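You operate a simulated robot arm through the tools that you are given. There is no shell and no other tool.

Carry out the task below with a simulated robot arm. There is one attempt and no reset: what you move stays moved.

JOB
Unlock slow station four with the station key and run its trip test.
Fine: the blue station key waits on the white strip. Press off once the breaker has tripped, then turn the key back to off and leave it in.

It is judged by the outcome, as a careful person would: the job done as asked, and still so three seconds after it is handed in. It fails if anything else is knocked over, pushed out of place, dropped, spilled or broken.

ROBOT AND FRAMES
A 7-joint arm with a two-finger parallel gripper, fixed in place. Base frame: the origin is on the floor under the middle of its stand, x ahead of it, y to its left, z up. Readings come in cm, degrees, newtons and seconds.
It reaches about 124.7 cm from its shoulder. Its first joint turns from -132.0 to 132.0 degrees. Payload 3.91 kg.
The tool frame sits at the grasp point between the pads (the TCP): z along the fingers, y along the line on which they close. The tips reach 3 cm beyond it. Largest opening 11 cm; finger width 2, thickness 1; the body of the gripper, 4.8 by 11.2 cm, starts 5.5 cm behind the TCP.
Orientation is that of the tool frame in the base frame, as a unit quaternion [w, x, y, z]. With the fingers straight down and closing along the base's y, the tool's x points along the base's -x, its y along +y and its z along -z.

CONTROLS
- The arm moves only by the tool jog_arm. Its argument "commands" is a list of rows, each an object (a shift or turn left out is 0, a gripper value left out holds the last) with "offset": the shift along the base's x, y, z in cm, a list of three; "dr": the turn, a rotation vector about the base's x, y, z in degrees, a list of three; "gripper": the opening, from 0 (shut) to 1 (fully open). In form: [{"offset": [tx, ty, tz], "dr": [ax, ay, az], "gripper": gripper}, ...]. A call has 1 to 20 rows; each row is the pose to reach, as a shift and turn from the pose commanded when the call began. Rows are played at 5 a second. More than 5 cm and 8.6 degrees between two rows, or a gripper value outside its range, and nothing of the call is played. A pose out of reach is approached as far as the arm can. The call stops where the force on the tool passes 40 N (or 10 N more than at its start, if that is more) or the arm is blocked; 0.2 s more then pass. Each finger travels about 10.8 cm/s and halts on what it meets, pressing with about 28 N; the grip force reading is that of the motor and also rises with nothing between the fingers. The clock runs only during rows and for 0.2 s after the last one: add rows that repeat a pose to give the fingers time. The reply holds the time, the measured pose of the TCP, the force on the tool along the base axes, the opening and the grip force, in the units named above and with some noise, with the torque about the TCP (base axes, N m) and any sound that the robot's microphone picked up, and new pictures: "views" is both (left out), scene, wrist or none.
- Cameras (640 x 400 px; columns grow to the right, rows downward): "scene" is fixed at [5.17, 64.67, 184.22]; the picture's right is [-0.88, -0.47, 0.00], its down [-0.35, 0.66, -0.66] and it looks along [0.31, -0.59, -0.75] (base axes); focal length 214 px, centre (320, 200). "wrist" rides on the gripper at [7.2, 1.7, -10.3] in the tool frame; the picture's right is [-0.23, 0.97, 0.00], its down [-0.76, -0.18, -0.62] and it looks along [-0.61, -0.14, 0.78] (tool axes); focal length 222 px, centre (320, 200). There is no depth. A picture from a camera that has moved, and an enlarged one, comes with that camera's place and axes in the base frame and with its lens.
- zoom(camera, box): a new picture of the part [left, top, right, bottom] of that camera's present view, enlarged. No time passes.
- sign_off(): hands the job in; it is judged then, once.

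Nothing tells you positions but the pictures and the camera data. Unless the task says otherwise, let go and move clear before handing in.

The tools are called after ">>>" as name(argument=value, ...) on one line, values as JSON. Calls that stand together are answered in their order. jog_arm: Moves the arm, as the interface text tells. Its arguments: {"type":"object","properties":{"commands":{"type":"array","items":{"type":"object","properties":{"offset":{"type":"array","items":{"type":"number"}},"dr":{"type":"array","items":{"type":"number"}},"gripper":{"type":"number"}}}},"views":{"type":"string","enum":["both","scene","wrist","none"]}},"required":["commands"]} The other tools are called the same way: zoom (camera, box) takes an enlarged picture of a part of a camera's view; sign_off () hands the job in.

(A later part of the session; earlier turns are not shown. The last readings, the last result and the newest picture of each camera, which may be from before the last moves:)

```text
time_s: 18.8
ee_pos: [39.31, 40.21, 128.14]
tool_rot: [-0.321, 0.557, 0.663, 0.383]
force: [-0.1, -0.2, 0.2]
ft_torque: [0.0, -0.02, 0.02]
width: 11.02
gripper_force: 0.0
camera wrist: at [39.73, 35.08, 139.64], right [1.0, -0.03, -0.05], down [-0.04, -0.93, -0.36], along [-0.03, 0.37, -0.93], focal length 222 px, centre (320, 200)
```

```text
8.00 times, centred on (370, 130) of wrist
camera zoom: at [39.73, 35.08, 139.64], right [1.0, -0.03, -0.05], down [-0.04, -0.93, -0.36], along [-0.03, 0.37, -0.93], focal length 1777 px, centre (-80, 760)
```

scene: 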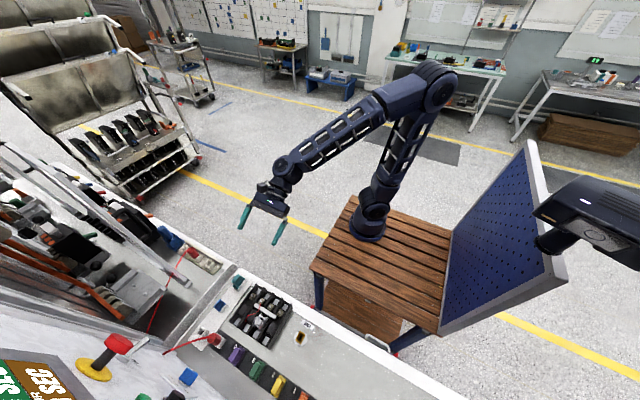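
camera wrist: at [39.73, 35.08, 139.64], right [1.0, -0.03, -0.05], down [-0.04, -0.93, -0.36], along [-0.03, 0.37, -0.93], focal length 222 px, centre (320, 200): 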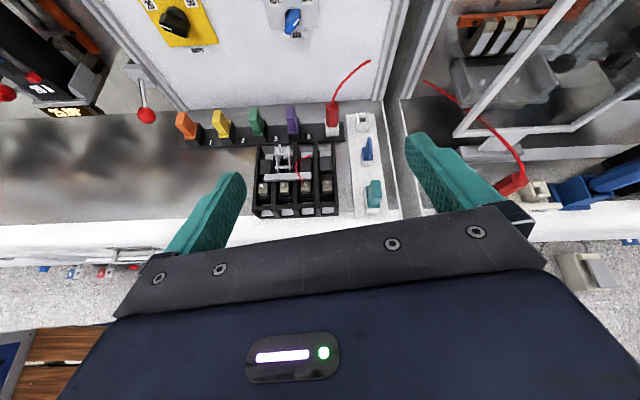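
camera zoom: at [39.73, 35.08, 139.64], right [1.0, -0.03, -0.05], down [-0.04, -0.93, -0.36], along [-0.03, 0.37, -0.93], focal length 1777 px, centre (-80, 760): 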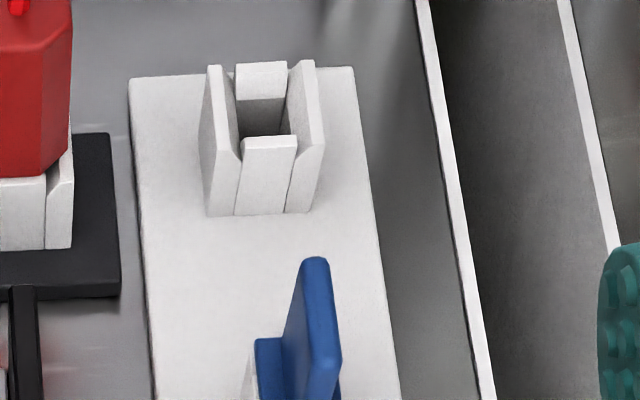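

I triangulate the blue key's fin at about x 48.6, y 59.8–62.9, top z≈102.3, roughly 0.75 cm thick along x. The FOUR socket has the same orientation as the key's holder, so I'll grip the fin from straight above without turning it. I'll bring the tool vertical first.

>>> jog_arm(commands=[{"offset": [0, 0, 2], "dr": [-8, 0, 0]}, {"offset": [0, 0, 4], "dr": [-16, 0, 0]}, {"offset": [0, 0, 6], "dr": [-24, 0, 0]}, {"offset": [0, 0, 8], "dr": [-32, 0, 0]}, {"offset": [0, 0, 8], "dr": [-40, 0, 0]}, {"offset": [0, 0, 8], "dr": [-48, 0, 0]}, {"offset": [0, 0, 8], "dr": [-56, 0, 0]}, {"offset": [0, 0, 8], "dr": [-60, 0, 0]}, {"offset": [0, 0, 8], "dr": [-60, 0, 0]}], views="none")

>>> jog_arm(commands=[{"offset": [0, 0, 0], "dr": [0, 0, 8.5]}, {"offset": [0, 0, 0], "dr": [0, 0, 17]}, {"offset": [0, 0, 0], "dr": [0, 0, 25.5]}, {"offset": [0, 0, 0], "dr": [0, 0, 34]}, {"offset": [0, 0, 0], "dr": [0, 0, 42.5]}, {"offset": [0, 0, 0], "dr": [0, 0, 51]}, {"offset": [0, 0, 0], "dr": [0, 0, 59.5]}, {"offset": [0, 0, 0], "dr": [0, 0, 68]}, {"offset": [0, 0, 0], "dr": [0, 0, 76.5]}, {"offset": [0, 0, 0], "dr": [0, 0, 85]}, {"offset": [0, 0, 0], "dr": [0, 0, 93.5]}, {"offset": [0, 0, 0], "dr": [0, 0, 102]}, {"offset": [0, 0, 0], "dr": [0, 0, 110.5]}, {"offset": [0, 0, 0], "dr": [0, 0, 119]}, {"offset": [0, 0, 0], "dr": [0, 0, 127.5]}, {"offset": [0, 0, 0], "dr": [0, 0, 136]}, {"offset": [0, 0, 0], "dr": [0, 0, 144.5]}, {"offset": [0, 0, 0], "dr": [0, 0, 153]}, {"offset": [0, 0, 0], "dr": [0, 0, 161.5]}, {"offset": [0, 0, 0], "dr": [0, 0, 170]}])

```text
time_s: 20.8
ee_pos: [39.24, 40.26, 136.08]
tool_rot: [0.002, 0.643, 0.766, -0.001]
force: [-0.6, -0.2, 0.3]
ft_torque: [0.0, 0.0, 0.02]
width: 11.0
gripper_force: 0.0
```

```text
time_s: 25.0
ee_pos: [39.23, 40.35, 136.02]
tool_rot: [0.0, 0.708, -0.707, 0.0]
force: [0.4, -0.6, -0.3]
ft_torque: [-0.01, -0.03, -0.01]
width: 11.01
gripper_force: 0.1
camera wrist: at [37.55, 33.08, 146.33], right [-0.97, 0.22, 0.0], down [0.18, 0.76, 0.62], along [0.14, 0.61, -0.78], focal length 222 px, centre (320, 200)
```

scene: 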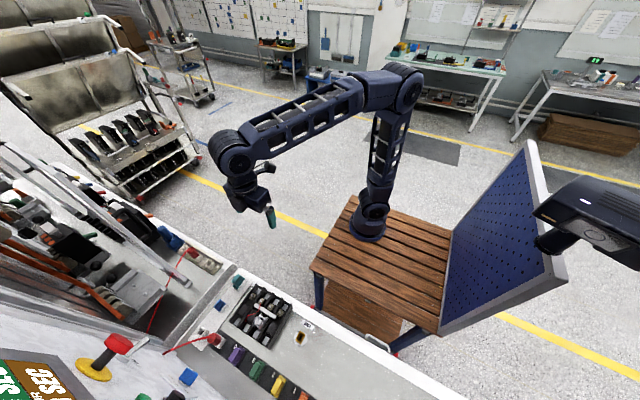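
wrist: 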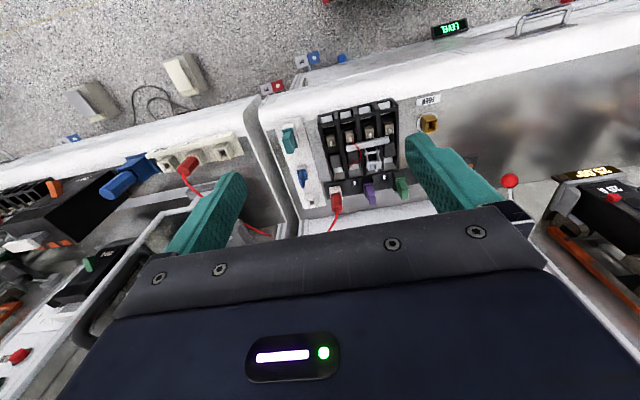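

Now I'll move above the blue key (TCP about 48.6, 61.3, 120), part-close the gripper and check the alignment from above.

>>> jog_arm(commands=[{"offset": [2, 4, 0]}, {"offset": [4, 8, 0], "gripper": 0.5}, {"offset": [6, 12, -1], "gripper": 0.5}, {"offset": [8, 16, -3], "gripper": 0.5}, {"offset": [9.3, 20, -6], "gripper": 0.5}, {"offset": [9.3, 21, -10], "gripper": 0.5}, {"offset": [9.3, 21, -14], "gripper": 0.5}, {"offset": [9.3, 21, -16], "gripper": 0.5}, {"offset": [9.3, 21, -16], "gripper": 0.5}])

```text
refused: row 5 steps farther than a row can; nothing moved
```

>>> jog_arm(commands=[{"offset": [2, 4, 0]}, {"offset": [4, 8, 0], "gripper": 0.5}, {"offset": [6, 12, 0], "gripper": 0.5}, {"offset": [8, 16, 0], "gripper": 0.5}, {"offset": [9.3, 19, -3], "gripper": 0.5}, {"offset": [9.3, 21, -6], "gripper": 0.5}, {"offset": [9.3, 21, -10], "gripper": 0.5}, {"offset": [9.3, 21, -14], "gripper": 0.5}, {"offset": [9.3, 21, -16], "gripper": 0.5}, {"offset": [9.3, 21, -16], "gripper": 0.5}])

```text
time_s: 27.2
ee_pos: [48.47, 61.39, 120.11]
tool_rot: [0.0, 0.707, -0.707, 0.001]
force: [0.6, 0.2, 0.7]
ft_torque: [-0.02, 0.0, 0.04]
width: 5.53
gripper_force: 0.1
camera wrist: at [46.92, 54.13, 130.37], right [-0.97, 0.23, 0.0], down [0.18, 0.76, 0.62], along [0.14, 0.61, -0.78], focal length 222 px, centre (320, 200)
```

scene: 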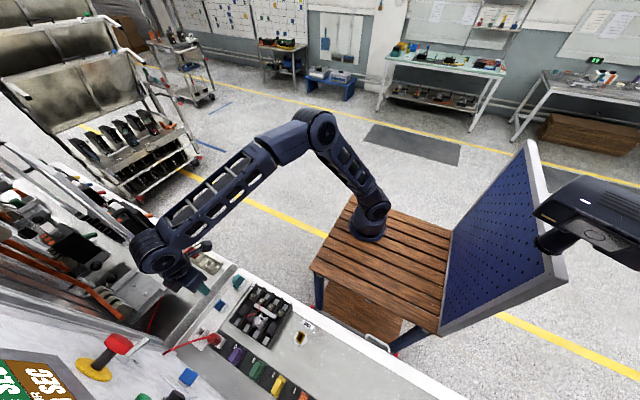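
wrist: 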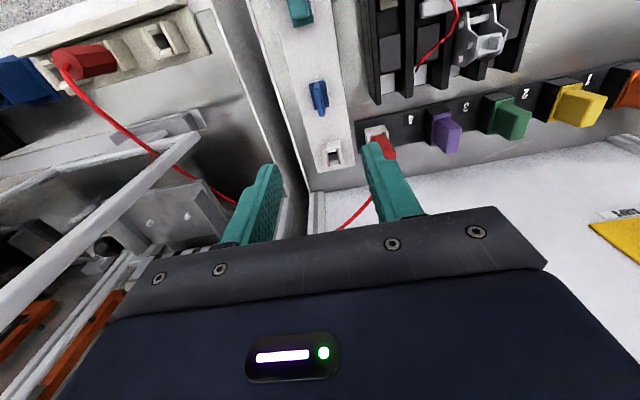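

>>> zoom(camera="wrist", box=[290, 60, 350, 120])

>>> zoom(camera="wrist", box=[220, 0, 420, 240])

>>> zoom(camera="scene", box=[120, 220, 260, 360])

```text
6.67 times, centred on (320, 90) of wrist
camera zoom: at [46.92, 54.13, 130.37], right [-0.97, 0.23, 0.0], down [0.18, 0.76, 0.62], along [0.14, 0.61, -0.78], focal length 1481 px, centre (320, 933)
```

zoom: 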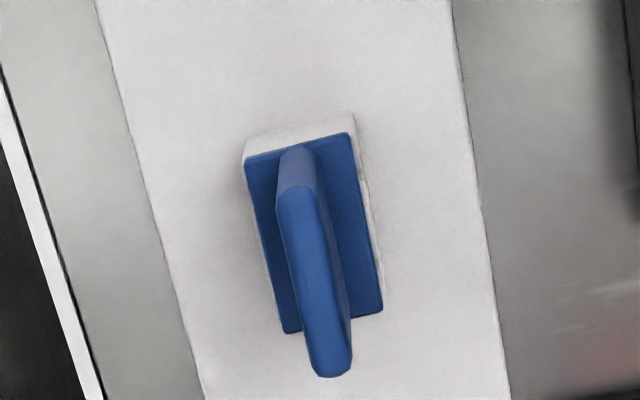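

```text
1.67 times, centred on (320, 120) of wrist
camera zoom: at [46.92, 54.13, 130.37], right [-0.97, 0.23, 0.0], down [0.18, 0.76, 0.62], along [0.14, 0.61, -0.78], focal length 370 px, centre (320, 333)
```

zoom: 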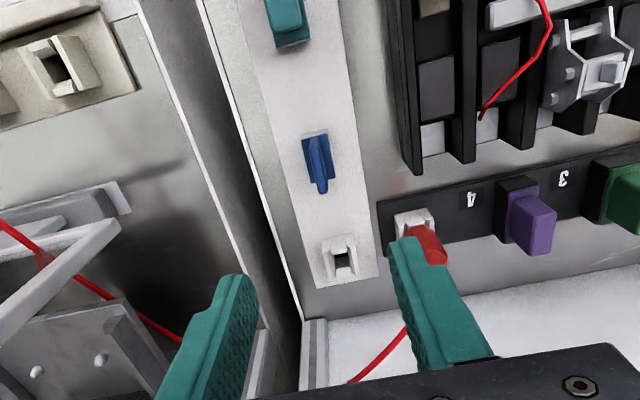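

```text
2.86 times, centred on (190, 290) of scene
camera zoom: at [5.17, 64.67, 184.22], right [-0.88, -0.47, 0.0], down [-0.35, 0.66, -0.66], along [0.31, -0.59, -0.75], focal length 613 px, centre (691, -57)
```

zoom: 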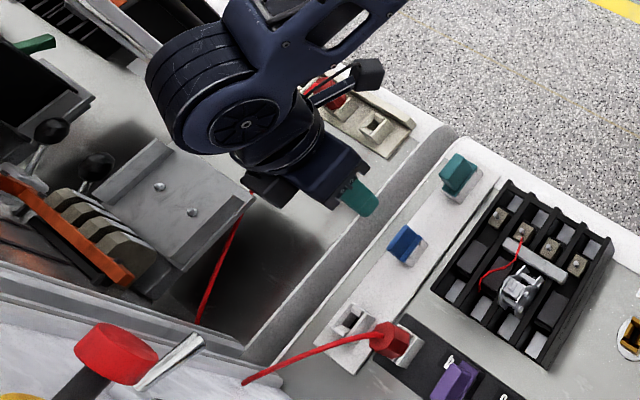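

The key's centre measures (48.75, 61.6), and the fin is well aligned with the fingers. I'll correct by about 0.3 cm, descend partway and re-check.

>>> jog_arm(commands=[{"offset": [0.28, 0.2, 0], "gripper": 0.4}, {"offset": [0.28, 0.2, -4], "gripper": 0.4}, {"offset": [0.28, 0.2, -8], "gripper": 0.36}, {"offset": [0.28, 0.2, -12], "gripper": 0.36}, {"offset": [0.28, 0.2, -14], "gripper": 0.36}, {"offset": [0.28, 0.2, -14], "gripper": 0.36}])

>>> zoom(camera="wrist", box=[260, 80, 380, 220])

```text
time_s: 28.6
ee_pos: [48.82, 61.74, 106.14]
tool_rot: [0.0, -0.707, 0.707, 0.0]
force: [-0.3, 0.7, 0.2]
ft_torque: [-0.01, -0.03, -0.04]
width: 3.95
gripper_force: 0.1
camera wrist: at [47.1, 54.45, 116.4], right [-0.97, 0.23, 0.0], down [0.18, 0.76, 0.62], along [0.14, 0.61, -0.78], focal length 222 px, centre (320, 200)
```

scene: 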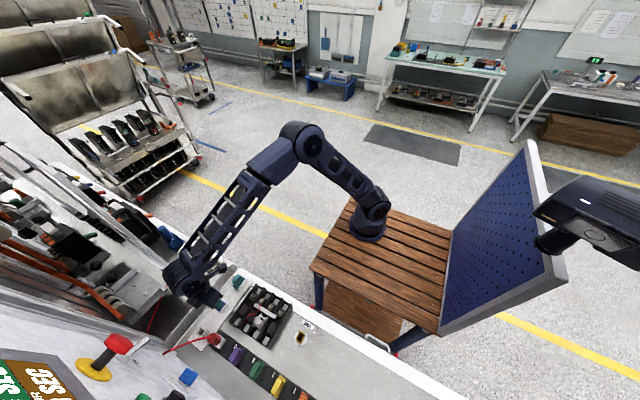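
wrist: 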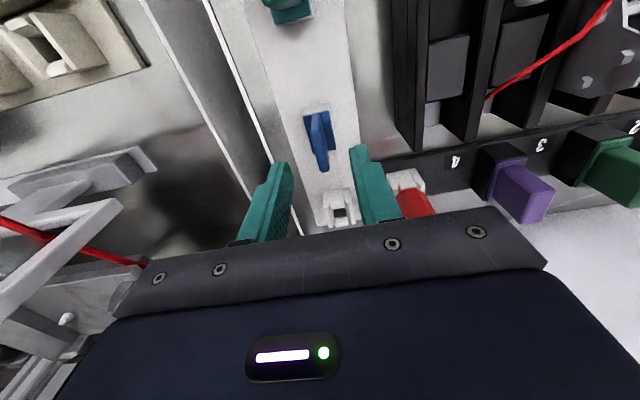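

```text
2.86 times, centred on (320, 150) of wrist
camera zoom: at [47.1, 54.45, 116.4], right [-0.97, 0.23, 0.0], down [0.18, 0.76, 0.62], along [0.14, 0.61, -0.78], focal length 635 px, centre (320, 343)
```

zoom: 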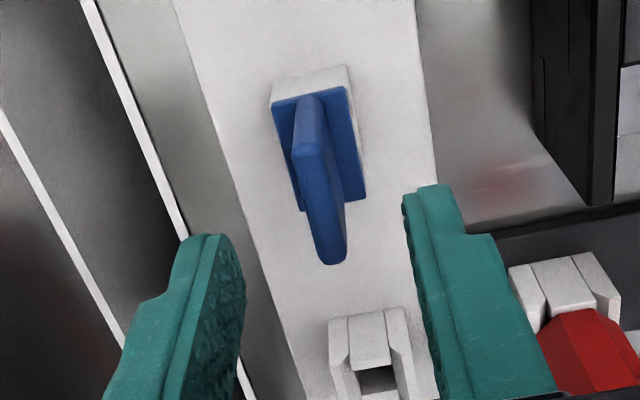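

The key is centred between the fingers to within about 0.2 cm. I'll go down to grasp height (tips just above the collar) and close on the fin.

>>> jog_arm(commands=[{"offset": [-0.1, -0.2, -1.5], "gripper": 0.36}, {"offset": [-0.1, -0.2, -3], "gripper": 0.36}, {"offset": [-0.1, -0.2, -3.8], "gripper": 0.36}, {"offset": [-0.1, -0.2, -3.8], "gripper": 0.36}])

>>> zoom(camera="wrist", box=[260, 80, 380, 220])

```text
time_s: 29.6
ee_pos: [48.75, 61.43, 102.31]
tool_rot: [0.001, 0.707, -0.707, 0.0]
force: [0.2, 0.3, 0.5]
ft_torque: [-0.03, 0.02, -0.02]
width: 3.99
gripper_force: 0.1
camera wrist: at [47.07, 54.09, 112.55], right [-0.97, 0.23, 0.0], down [0.18, 0.76, 0.62], along [0.14, 0.61, -0.78], focal length 222 px, centre (320, 200)
```

scene: 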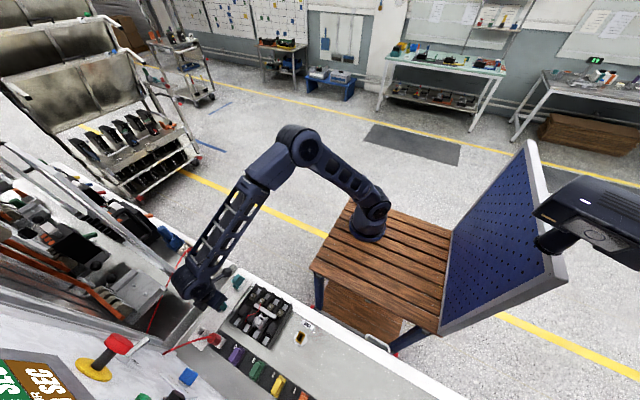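
wrist: 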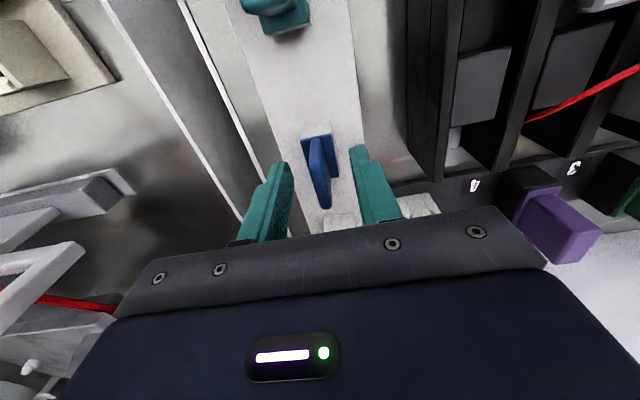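

```text
2.86 times, centred on (320, 150) of wrist
camera zoom: at [47.07, 54.09, 112.55], right [-0.97, 0.23, 0.0], down [0.18, 0.76, 0.62], along [0.14, 0.61, -0.78], focal length 635 px, centre (320, 343)
```

zoom: 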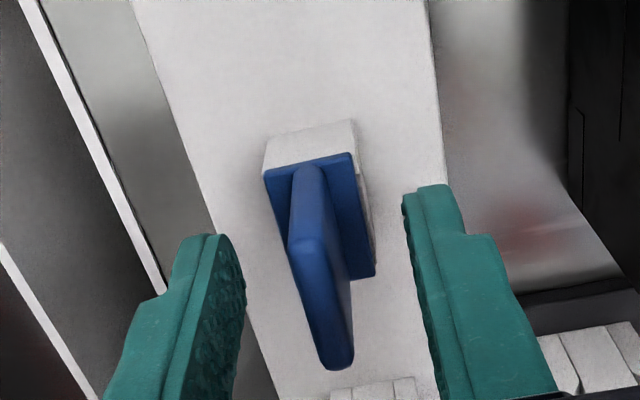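

Tips are about 0.7 cm above the collar and straddle the fin evenly. Closing now.

>>> jog_arm(commands=[{"offset": [0, 0, 0], "gripper": 0.0}, {"offset": [0, 0, 0], "gripper": 0.0}, {"offset": [0, 0, 0], "gripper": 0.0}, {"offset": [0, 0, 0], "gripper": 0.0}], views="wrist")

>>> zoom(camera="wrist", box=[260, 80, 380, 220])

```text
time_s: 30.6
ee_pos: [48.72, 61.33, 102.38]
tool_rot: [0.0, -0.707, 0.707, 0.0]
force: [-0.2, 0.3, -0.2]
ft_torque: [-0.01, -0.02, -0.01]
width: 0.71
gripper_force: 28.4
camera wrist: at [47.07, 54.09, 112.57], right [-0.97, 0.23, 0.0], down [0.18, 0.76, 0.62], along [0.14, 0.61, -0.78], focal length 222 px, centre (320, 200)
```

wrist: 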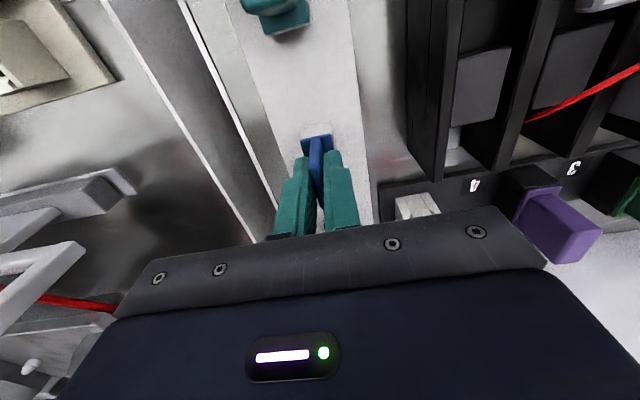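

```text
2.86 times, centred on (320, 150) of wrist
camera zoom: at [47.07, 54.09, 112.57], right [-0.97, 0.23, 0.0], down [0.18, 0.76, 0.62], along [0.14, 0.61, -0.78], focal length 635 px, centre (320, 343)
```

zoom: 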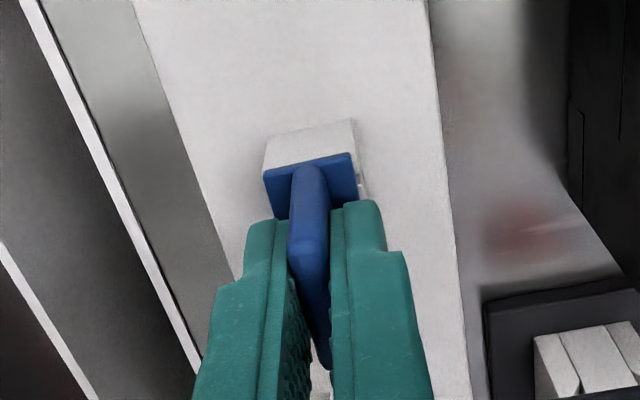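

The fin is gripped (width 0.71 cm, 28 N). I'll lift straight up slowly and watch the force.

>>> jog_arm(commands=[{"offset": [0, 0, 0.5], "gripper": 0.0}, {"offset": [0, 0, 1], "gripper": 0.0}, {"offset": [0, 0, 2], "gripper": 0.0}, {"offset": [0, 0, 3], "gripper": 0.0}, {"offset": [0, 0, 4.5], "gripper": 0.0}, {"offset": [0, 0, 6], "gripper": 0.0}, {"offset": [0, 0, 8], "gripper": 0.0}, {"offset": [0, 0, 8], "gripper": 0.0}])

>>> zoom(camera="wrist", box=[240, 40, 400, 220])

>>> zoom(camera="scene", box=[170, 250, 270, 350])

```text
time_s: 32.4
ee_pos: [48.82, 61.25, 110.2]
tool_rot: [-0.001, -0.707, 0.707, 0.0]
force: [-0.4, 0.2, 0.6]
ft_torque: [0.03, 0.0, 0.03]
width: 0.73
gripper_force: 27.8
camera wrist: at [47.09, 54.0, 120.55], right [-0.97, 0.23, 0.0], down [0.18, 0.76, 0.62], along [0.14, 0.61, -0.78], focal length 222 px, centre (320, 200)
```

scene: 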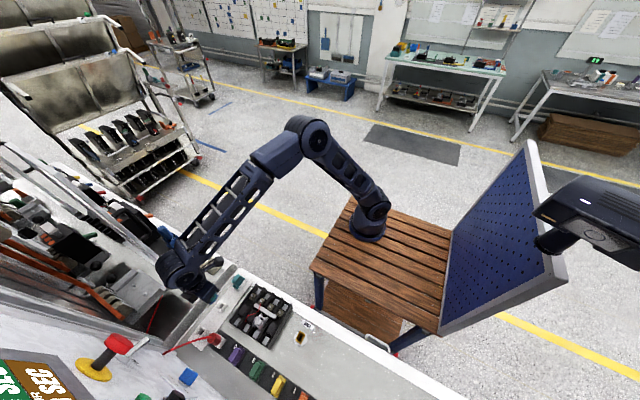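
wrist: 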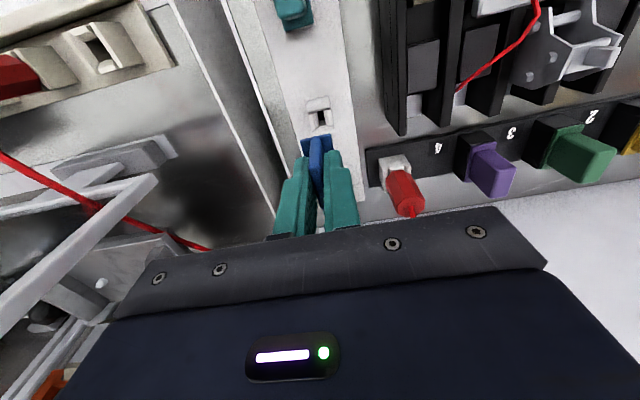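

```text
2.22 times, centred on (320, 130) of wrist
camera zoom: at [47.09, 54.0, 120.55], right [-0.97, 0.23, 0.0], down [0.18, 0.76, 0.62], along [0.14, 0.61, -0.78], focal length 494 px, centre (320, 356)
```

zoom: 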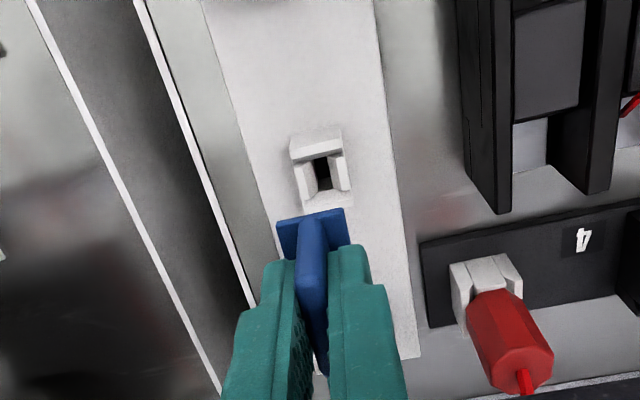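

```text
4.00 times, centred on (220, 300) of scene
camera zoom: at [5.17, 64.67, 184.22], right [-0.88, -0.47, 0.0], down [-0.35, 0.66, -0.66], along [0.31, -0.59, -0.75], focal length 858 px, centre (720, -200)
```

zoom: 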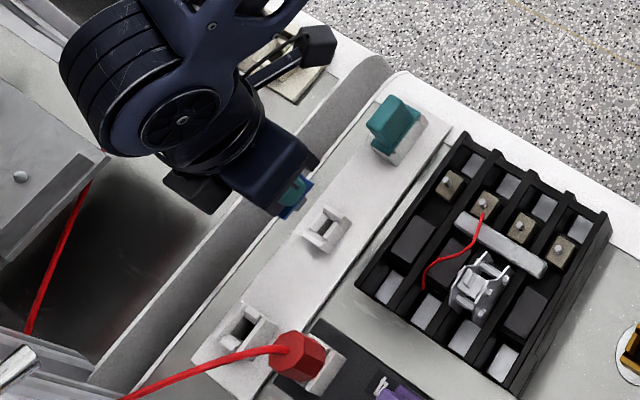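

The key is out and firmly held. I'll measure the vacated holder's position in the picture as a reference for hovering the FOUR socket the same way.

>>> zoom(camera="wrist", box=[295, 85, 345, 145])

>>> jog_arm(commands=[{"offset": [0, 0, 3], "gripper": 0.0}, {"offset": [0, 0, 6], "gripper": 0.0}, {"offset": [0, 0, 6], "gripper": 0.0}], views="wrist")

>>> zoom(camera="wrist", box=[295, 65, 345, 125])

```text
6.67 times, centred on (320, 115) of wrist
camera zoom: at [47.09, 54.0, 120.55], right [-0.97, 0.23, 0.0], down [0.18, 0.76, 0.62], along [0.14, 0.61, -0.78], focal length 1481 px, centre (320, 767)
```

zoom: 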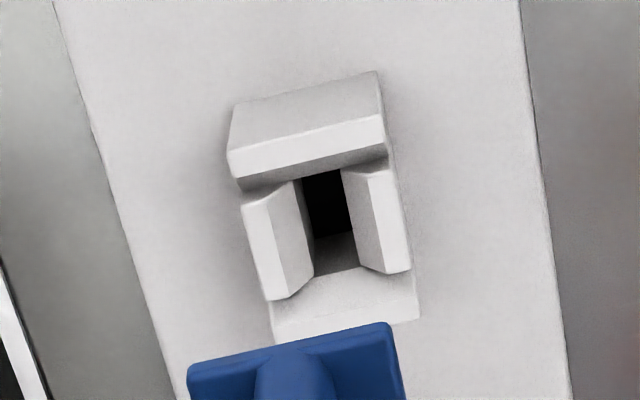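

```text
time_s: 33.2
ee_pos: [48.71, 61.32, 116.29]
tool_rot: [0.0, 0.707, -0.707, 0.0]
force: [-0.5, -0.6, -0.1]
ft_torque: [0.03, 0.02, 0.0]
width: 0.7
gripper_force: 28.4
camera wrist: at [47.07, 54.12, 126.57], right [-0.97, 0.23, 0.0], down [0.18, 0.76, 0.62], along [0.14, 0.61, -0.78], focal length 222 px, centre (320, 200)
```

wrist: 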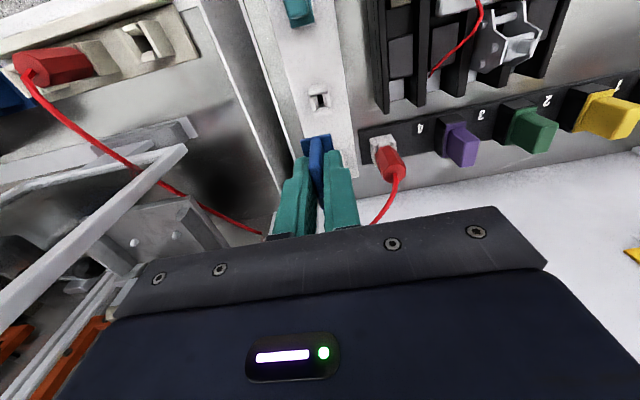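

```text
6.67 times, centred on (320, 95) of wrist
camera zoom: at [47.07, 54.12, 126.57], right [-0.97, 0.23, 0.0], down [0.18, 0.76, 0.62], along [0.14, 0.61, -0.78], focal length 1481 px, centre (320, 900)
```

zoom: 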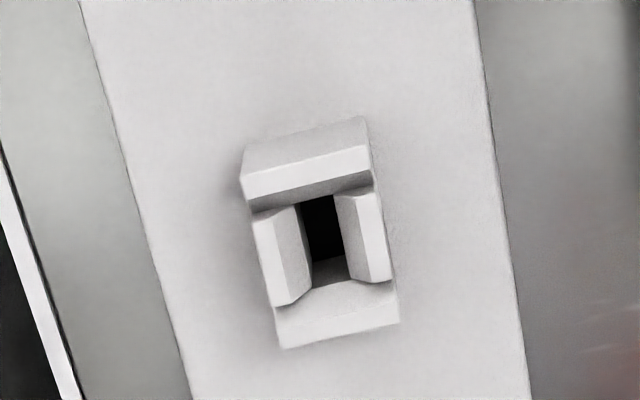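

The holder is a chamfered slot, narrow in x and long in y, centred about (48.74, 61.5). I'll carry the key over to the FOUR socket at this height.

>>> jog_arm(commands=[{"offset": [-4, -1, 0], "gripper": 0.0}, {"offset": [-8, -2, 0], "gripper": 0.0}, {"offset": [-12, -3, 0], "gripper": 0.0}, {"offset": [-16, -4, 0], "gripper": 0.0}, {"offset": [-20, -5, 0], "gripper": 0.0}, {"offset": [-24, -5.7, 0], "gripper": 0.0}, {"offset": [-28, -5.7, 0], "gripper": 0.0}, {"offset": [-31.5, -5.7, 0], "gripper": 0.0}, {"offset": [-31.5, -5.7, 0], "gripper": 0.0}])

>>> zoom(camera="wrist", box=[260, 40, 380, 180])

```text
time_s: 35.2
ee_pos: [17.37, 55.53, 115.94]
tool_rot: [0.0, -0.707, 0.707, 0.0]
force: [0.2, 0.0, -0.3]
ft_torque: [0.0, -0.01, 0.02]
width: 0.72
gripper_force: 28.1
camera wrist: at [15.67, 48.38, 126.26], right [-0.97, 0.23, 0.0], down [0.18, 0.76, 0.62], along [0.14, 0.61, -0.78], focal length 222 px, centre (320, 200)
```

scene: 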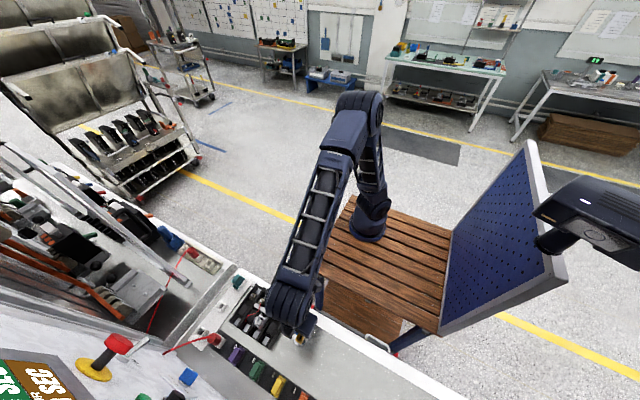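
wrist: 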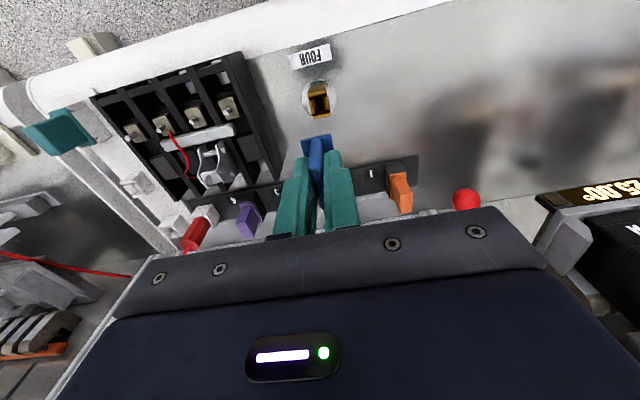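

```text
2.86 times, centred on (320, 110) of wrist
camera zoom: at [15.67, 48.38, 126.26], right [-0.97, 0.23, 0.0], down [0.18, 0.76, 0.62], along [0.14, 0.61, -0.78], focal length 635 px, centre (320, 457)
```

zoom: 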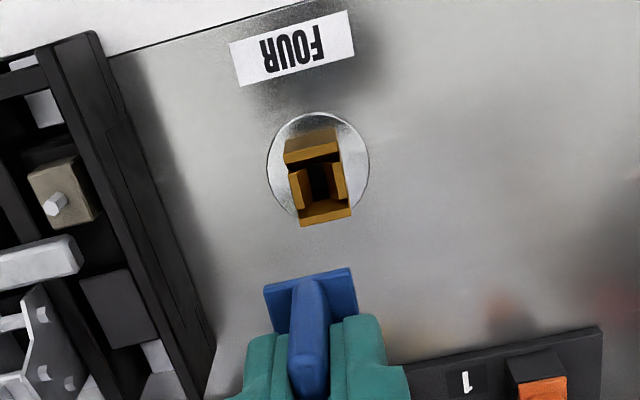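

The FOUR socket sits in the same orientation as the holder, so no turn is needed for insertion. I'll zoom with the same box to compare positions.

>>> zoom(camera="wrist", box=[295, 65, 345, 125])

>>> zoom(camera="scene", box=[250, 280, 350, 360])

```text
6.67 times, centred on (320, 95) of wrist
camera zoom: at [15.67, 48.38, 126.26], right [-0.97, 0.23, 0.0], down [0.18, 0.76, 0.62], along [0.14, 0.61, -0.78], focal length 1481 px, centre (320, 900)
```

zoom: 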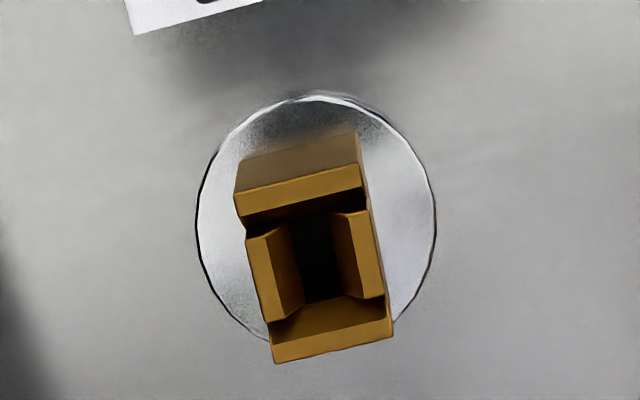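

```text
5.00 times, centred on (300, 320) of scene
camera zoom: at [5.17, 64.67, 184.22], right [-0.88, -0.47, 0.0], down [-0.35, 0.66, -0.66], along [0.31, -0.59, -0.75], focal length 1072 px, centre (420, -400)
```

zoom: 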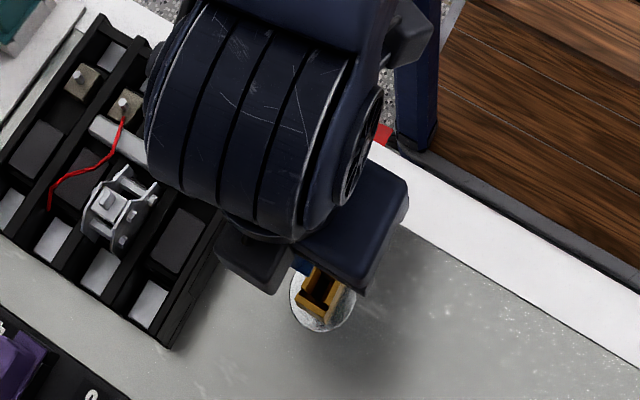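

>>> zoom(camera="scene", box=[200, 290, 250, 330])

>>> zoom(camera="scene", box=[290, 320, 330, 350])

```text
10.00 times, centred on (225, 310) of scene
camera zoom: at [5.17, 64.67, 184.22], right [-0.88, -0.47, 0.0], down [-0.35, 0.66, -0.66], along [0.31, -0.59, -0.75], focal length 2145 px, centre (1270, -900)
```

zoom: 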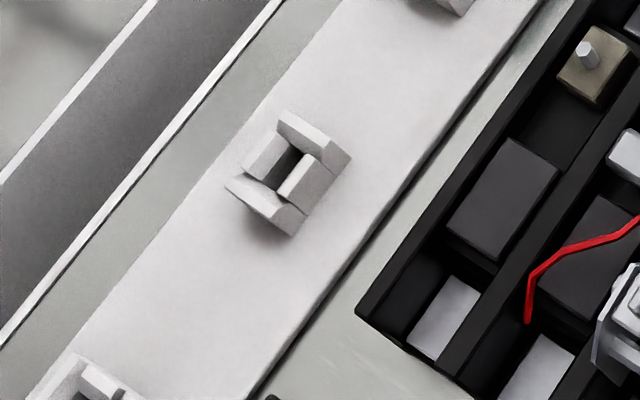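

```text
13.33 times, centred on (310, 335) of scene
camera zoom: at [5.17, 64.67, 184.22], right [-0.88, -0.47, 0.0], down [-0.35, 0.66, -0.66], along [0.31, -0.59, -0.75], focal length 2860 px, centre (453, -1600)
```

zoom: 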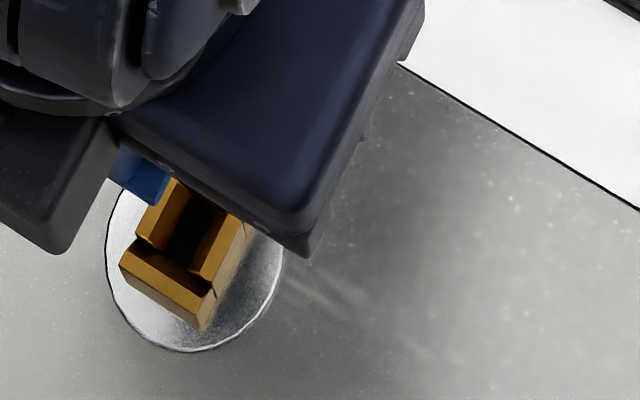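

FOUR is at the same height as the holder, and the comparison says I should shift about (+0.22, +0.22) cm. I'll apply that, descend to the same height as my reference picture, and compare.

>>> jog_arm(commands=[{"offset": [0.22, 0.22, 0], "gripper": 0.0}, {"offset": [0.22, 0.22, -3], "gripper": 0.0}, {"offset": [0.22, 0.22, -6], "gripper": 0.0}, {"offset": [0.22, 0.22, -6], "gripper": 0.0}], views="wrist")

>>> zoom(camera="wrist", box=[295, 85, 345, 145])

```text
time_s: 36.2
ee_pos: [17.39, 55.86, 110.19]
tool_rot: [0.0, 0.708, -0.707, 0.0]
force: [1.1, -0.3, 0.4]
ft_torque: [-0.01, 0.02, -0.02]
width: 0.69
gripper_force: 28.1
camera wrist: at [15.77, 48.68, 120.54], right [-0.97, 0.23, 0.0], down [0.18, 0.76, 0.62], along [0.14, 0.61, -0.78], focal length 222 px, centre (320, 200)
```

wrist: 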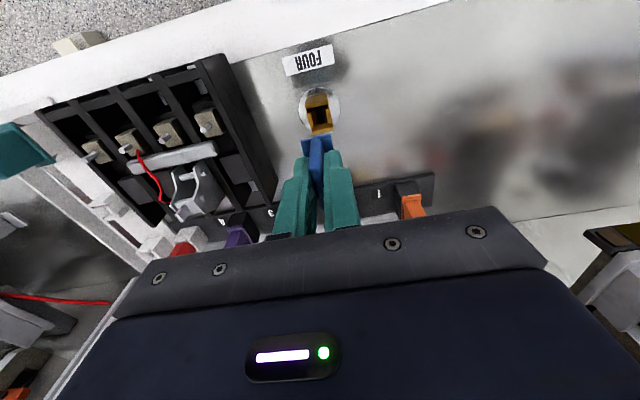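

```text
6.67 times, centred on (320, 115) of wrist
camera zoom: at [15.77, 48.68, 120.54], right [-0.97, 0.23, 0.0], down [0.18, 0.76, 0.62], along [0.14, 0.61, -0.78], focal length 1481 px, centre (320, 767)
```

zoom: 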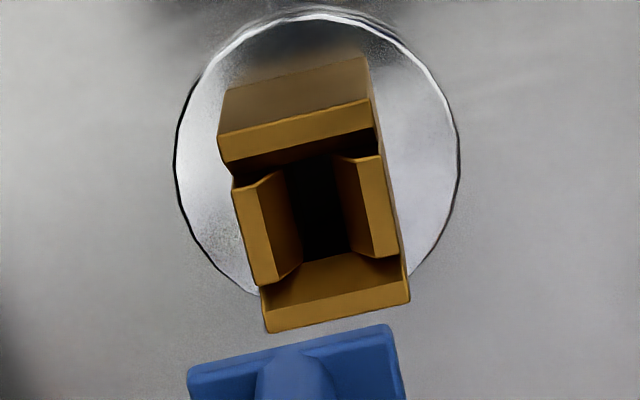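

At equal height, FOUR needs a further shift of about (+0.1, −0.2). I'll apply it, descend a bit more and check again just above the socket.

>>> jog_arm(commands=[{"offset": [0.1, -0.2, 0], "gripper": 0.0}, {"offset": [0.1, -0.2, -2], "gripper": 0.0}, {"offset": [0.1, -0.2, -4], "gripper": 0.0}, {"offset": [0.1, -0.2, -4], "gripper": 0.0}], views="both")

>>> zoom(camera="wrist", box=[285, 95, 355, 175])

>>> zoom(camera="scene", box=[280, 310, 340, 360])

```text
time_s: 37.2
ee_pos: [17.53, 55.47, 106.25]
tool_rot: [0.0, -0.707, 0.707, 0.0]
force: [1.3, 0.4, -0.4]
ft_torque: [-0.02, 0.02, 0.02]
width: 0.71
gripper_force: 28.3
camera wrist: at [15.85, 48.33, 116.58], right [-0.97, 0.23, 0.0], down [0.18, 0.76, 0.62], along [0.14, 0.61, -0.78], focal length 222 px, centre (320, 200)
```

scene: 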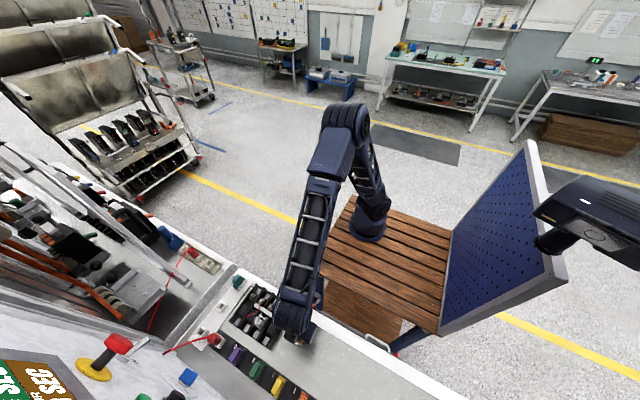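
wrist: 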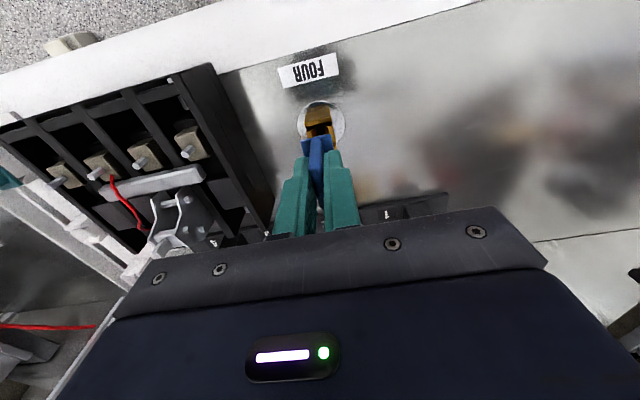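

```text
5.00 times, centred on (320, 135) of wrist
camera zoom: at [15.85, 48.33, 116.58], right [-0.97, 0.23, 0.0], down [0.18, 0.76, 0.62], along [0.14, 0.61, -0.78], focal length 1111 px, centre (320, 525)
```

zoom: 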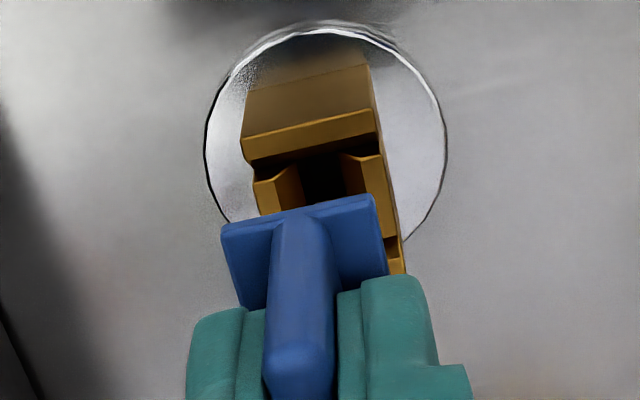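

```text
8.00 times, centred on (310, 335) of scene
camera zoom: at [5.17, 64.67, 184.22], right [-0.88, -0.47, 0.0], down [-0.35, 0.66, -0.66], along [0.31, -0.59, -0.75], focal length 1716 px, centre (400, -880)
```

zoom: 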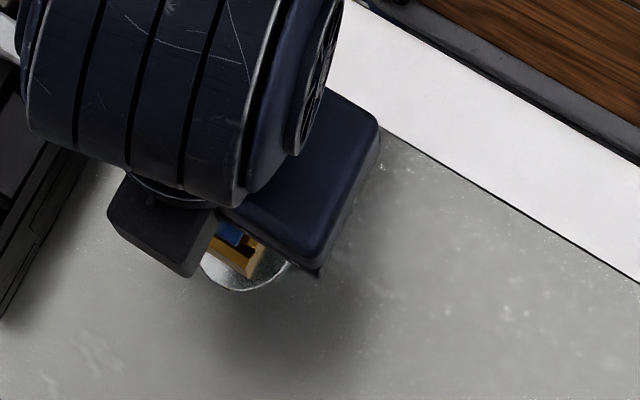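

The alignment now matches the reference to within a pixel or two. I'll lower the key gently into FOUR, watching the force.

>>> jog_arm(commands=[{"offset": [0, 0, -0.5], "gripper": 0.0}, {"offset": [0, 0, -1.0], "gripper": 0.0}, {"offset": [0, 0, -1.5], "gripper": 0.0}, {"offset": [0, 0, -2.0], "gripper": 0.0}, {"offset": [0, 0, -2.4], "gripper": 0.0}, {"offset": [0, 0, -2.4], "gripper": 0.0}], views="wrist")

>>> zoom(camera="wrist", box=[285, 95, 355, 175])

```text
time_s: 38.6
ee_pos: [17.49, 55.61, 103.94]
tool_rot: [-0.001, 0.707, -0.707, -0.001]
force: [-0.9, -0.6, -0.1]
ft_torque: [-0.03, 0.01, -0.01]
width: 0.71
gripper_force: 28.0
camera wrist: at [15.87, 48.44, 114.16], right [-0.97, 0.23, 0.0], down [0.18, 0.76, 0.62], along [0.14, 0.61, -0.78], focal length 222 px, centre (320, 200)
```

wrist: 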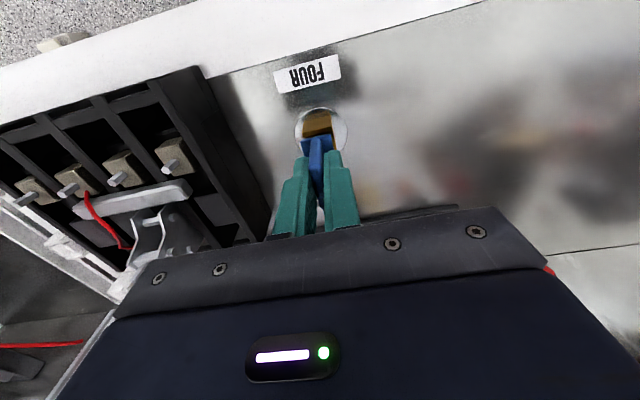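

```text
5.00 times, centred on (320, 135) of wrist
camera zoom: at [15.87, 48.44, 114.16], right [-0.97, 0.23, 0.0], down [0.18, 0.76, 0.62], along [0.14, 0.61, -0.78], focal length 1111 px, centre (320, 525)
```

zoom: 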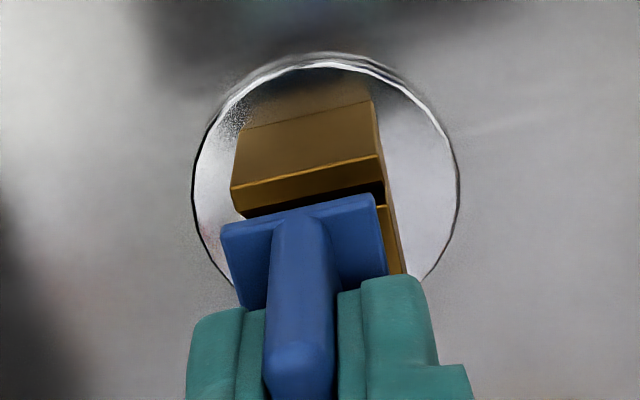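

Still no contact and still aligned. I'll lower the last 1.6 cm in small steps.

>>> jog_arm(commands=[{"offset": [0, 0, -0.3], "gripper": 0.0}, {"offset": [0, 0, -0.6], "gripper": 0.0}, {"offset": [0, 0, -0.9], "gripper": 0.0}, {"offset": [0, 0, -1.2], "gripper": 0.0}, {"offset": [0, 0, -1.5], "gripper": 0.0}, {"offset": [0, 0, -1.5], "gripper": 0.0}], views="wrist")

>>> zoom(camera="wrist", box=[285, 95, 355, 175])

```text
time_s: 40.0
ee_pos: [17.48, 55.59, 102.39]
tool_rot: [0.0, 0.707, -0.707, -0.001]
force: [0.3, 1.8, -0.1]
ft_torque: [0.07, -0.02, -0.03]
width: 0.71
gripper_force: 28.1
camera wrist: at [15.81, 48.45, 112.65], right [-0.97, 0.23, 0.0], down [0.18, 0.76, 0.62], along [0.14, 0.61, -0.78], focal length 222 px, centre (320, 200)
```

wrist: 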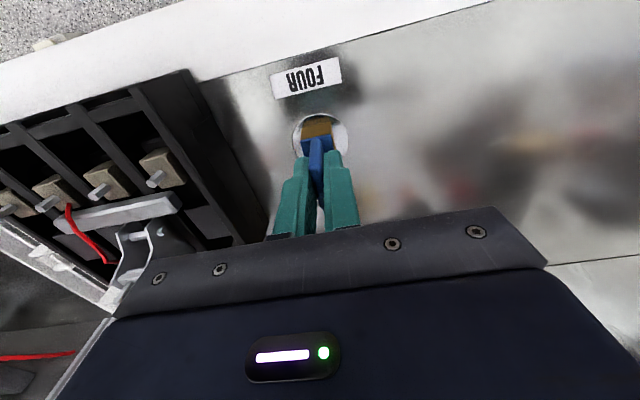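

```text
5.00 times, centred on (320, 135) of wrist
camera zoom: at [15.81, 48.45, 112.65], right [-0.97, 0.23, 0.0], down [0.18, 0.76, 0.62], along [0.14, 0.61, -0.78], focal length 1111 px, centre (320, 525)
```

zoom: 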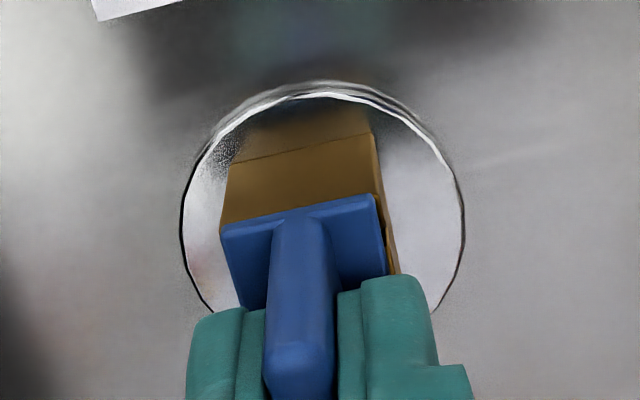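

The key's collar is now down at the socket's rim. I'll press a few more millimetres to confirm it is fully seated.

>>> jog_arm(commands=[{"offset": [0, 0, -0.15], "gripper": 0.0}, {"offset": [0, 0, -0.3], "gripper": 0.0}, {"offset": [0, 0, -0.3], "gripper": 0.0}], views="wrist")

>>> zoom(camera="wrist", box=[285, 95, 355, 175])

```text
time_s: 40.8
ee_pos: [17.42, 55.7, 102.03]
tool_rot: [0.001, -0.707, 0.707, 0.0]
force: [0.3, 5.0, 2.1]
ft_torque: [0.29, -0.03, -0.02]
width: 0.71
gripper_force: 28.2
camera wrist: at [15.77, 48.43, 112.34], right [-0.97, 0.23, 0.0], down [0.18, 0.76, 0.62], along [0.14, 0.61, -0.78], focal length 222 px, centre (320, 200)
```

wrist: 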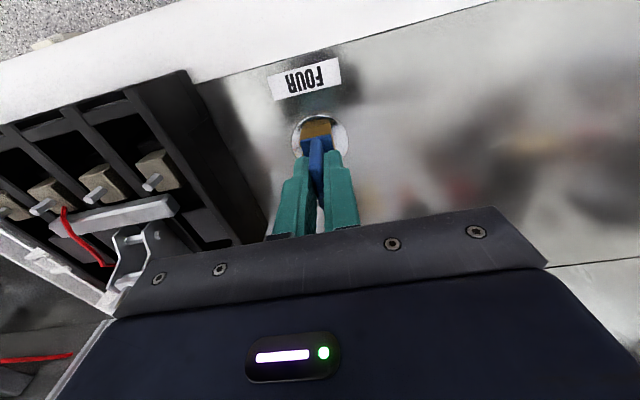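

```text
5.00 times, centred on (320, 135) of wrist
camera zoom: at [15.77, 48.43, 112.34], right [-0.97, 0.23, 0.0], down [0.18, 0.76, 0.62], along [0.14, 0.61, -0.78], focal length 1111 px, centre (320, 525)
```

zoom: 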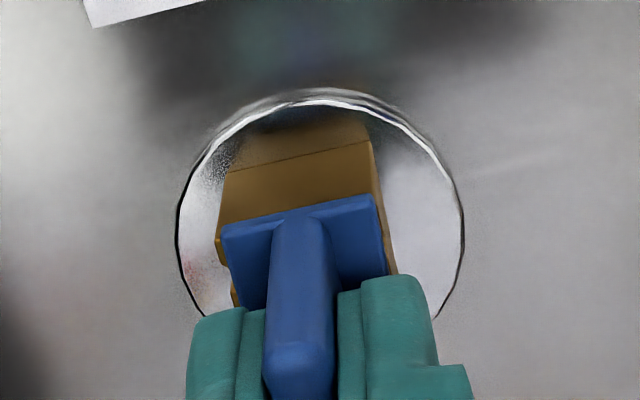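

There is a sideways 5 N push toward +y, so I'm slightly low in y. I'll relieve it and press a hair more to confirm the key is seated.

>>> jog_arm(commands=[{"offset": [0, 0.12, 0], "gripper": 0.0}, {"offset": [0, 0.12, -0.15], "gripper": 0.0}, {"offset": [0, 0.12, -0.15], "gripper": 0.0}], views="none")

```text
time_s: 41.6
ee_pos: [17.38, 55.77, 101.93]
tool_rot: [0.0, -0.707, 0.707, 0.0]
force: [-0.1, -2.0, 6.3]
ft_torque: [-0.16, 0.0, 0.02]
width: 0.72
gripper_force: 28.2
```

The key is seated (z force rising to 6 N). Next I'll ease off and try turning it clockwise by a small angle while watching the torque.

>>> jog_arm(commands=[{"offset": [0, -0.03, 0.12], "gripper": 0.0}, {"offset": [0, -0.03, 0.12], "dr": [0, 0, -3], "gripper": 0.0}, {"offset": [0, -0.03, 0.12], "dr": [0, 0, -6], "gripper": 0.0}, {"offset": [0, -0.03, 0.12], "dr": [0, 0, -9], "gripper": 0.0}, {"offset": [0, -0.03, 0.12], "dr": [0, 0, -9], "gripper": 0.0}], views="wrist")

>>> zoom(camera="wrist", box=[285, 95, 355, 175])

```text
time_s: 42.8
ee_pos: [17.49, 55.75, 102.03]
tool_rot: [0.001, -0.65, 0.76, 0.0]
force: [-1.6, 0.3, 0.5]
ft_torque: [-0.01, 0.09, 0.04]
width: 0.72
gripper_force: 27.8
camera wrist: at [14.74, 48.88, 112.37], right [-0.93, 0.38, 0.0], down [0.29, 0.72, 0.62], along [0.24, 0.58, -0.78], focal length 222 px, centre (320, 200)
```

wrist: 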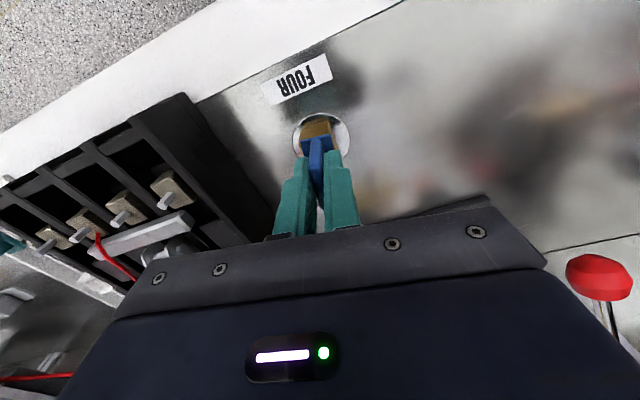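

```text
5.00 times, centred on (320, 135) of wrist
camera zoom: at [14.74, 48.88, 112.37], right [-0.93, 0.38, 0.0], down [0.29, 0.72, 0.62], along [0.24, 0.58, -0.78], focal length 1111 px, centre (320, 525)
```

zoom: 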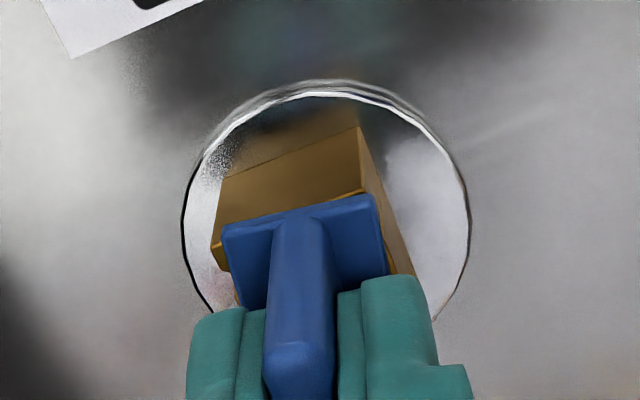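

>>> zoom(camera="scene", box=[285, 315, 325, 350])

>>> zoom(camera="wrist", box=[295, 105, 345, 155])

```text
11.43 times, centred on (305, 332) of scene
camera zoom: at [5.17, 64.67, 184.22], right [-0.88, -0.47, 0.0], down [-0.35, 0.66, -0.66], along [0.31, -0.59, -0.75], focal length 2451 px, centre (491, -1314)
```

zoom: 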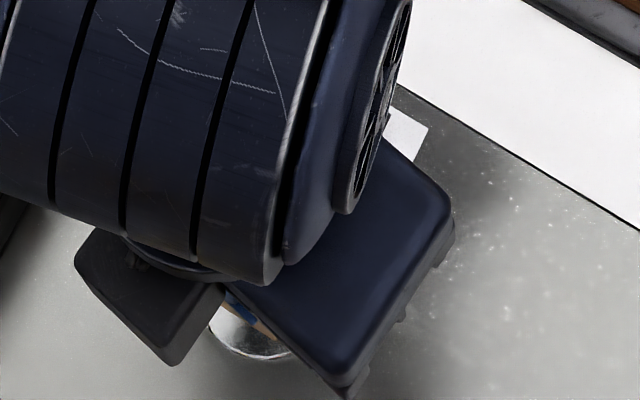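

```text
8.00 times, centred on (320, 130) of wrist
camera zoom: at [14.74, 48.88, 112.37], right [-0.93, 0.38, 0.0], down [0.29, 0.72, 0.62], along [0.24, 0.58, -0.78], focal length 1777 px, centre (320, 760)
```

zoom: 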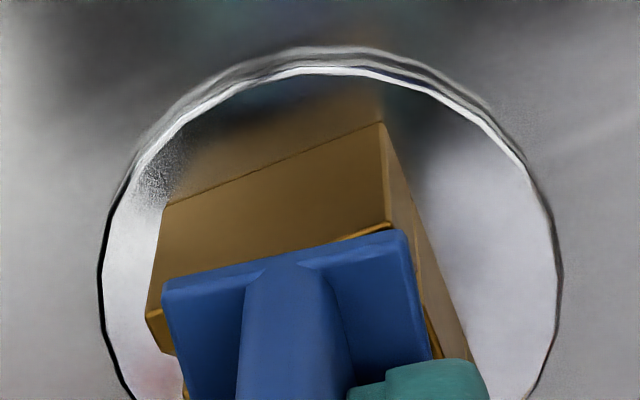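

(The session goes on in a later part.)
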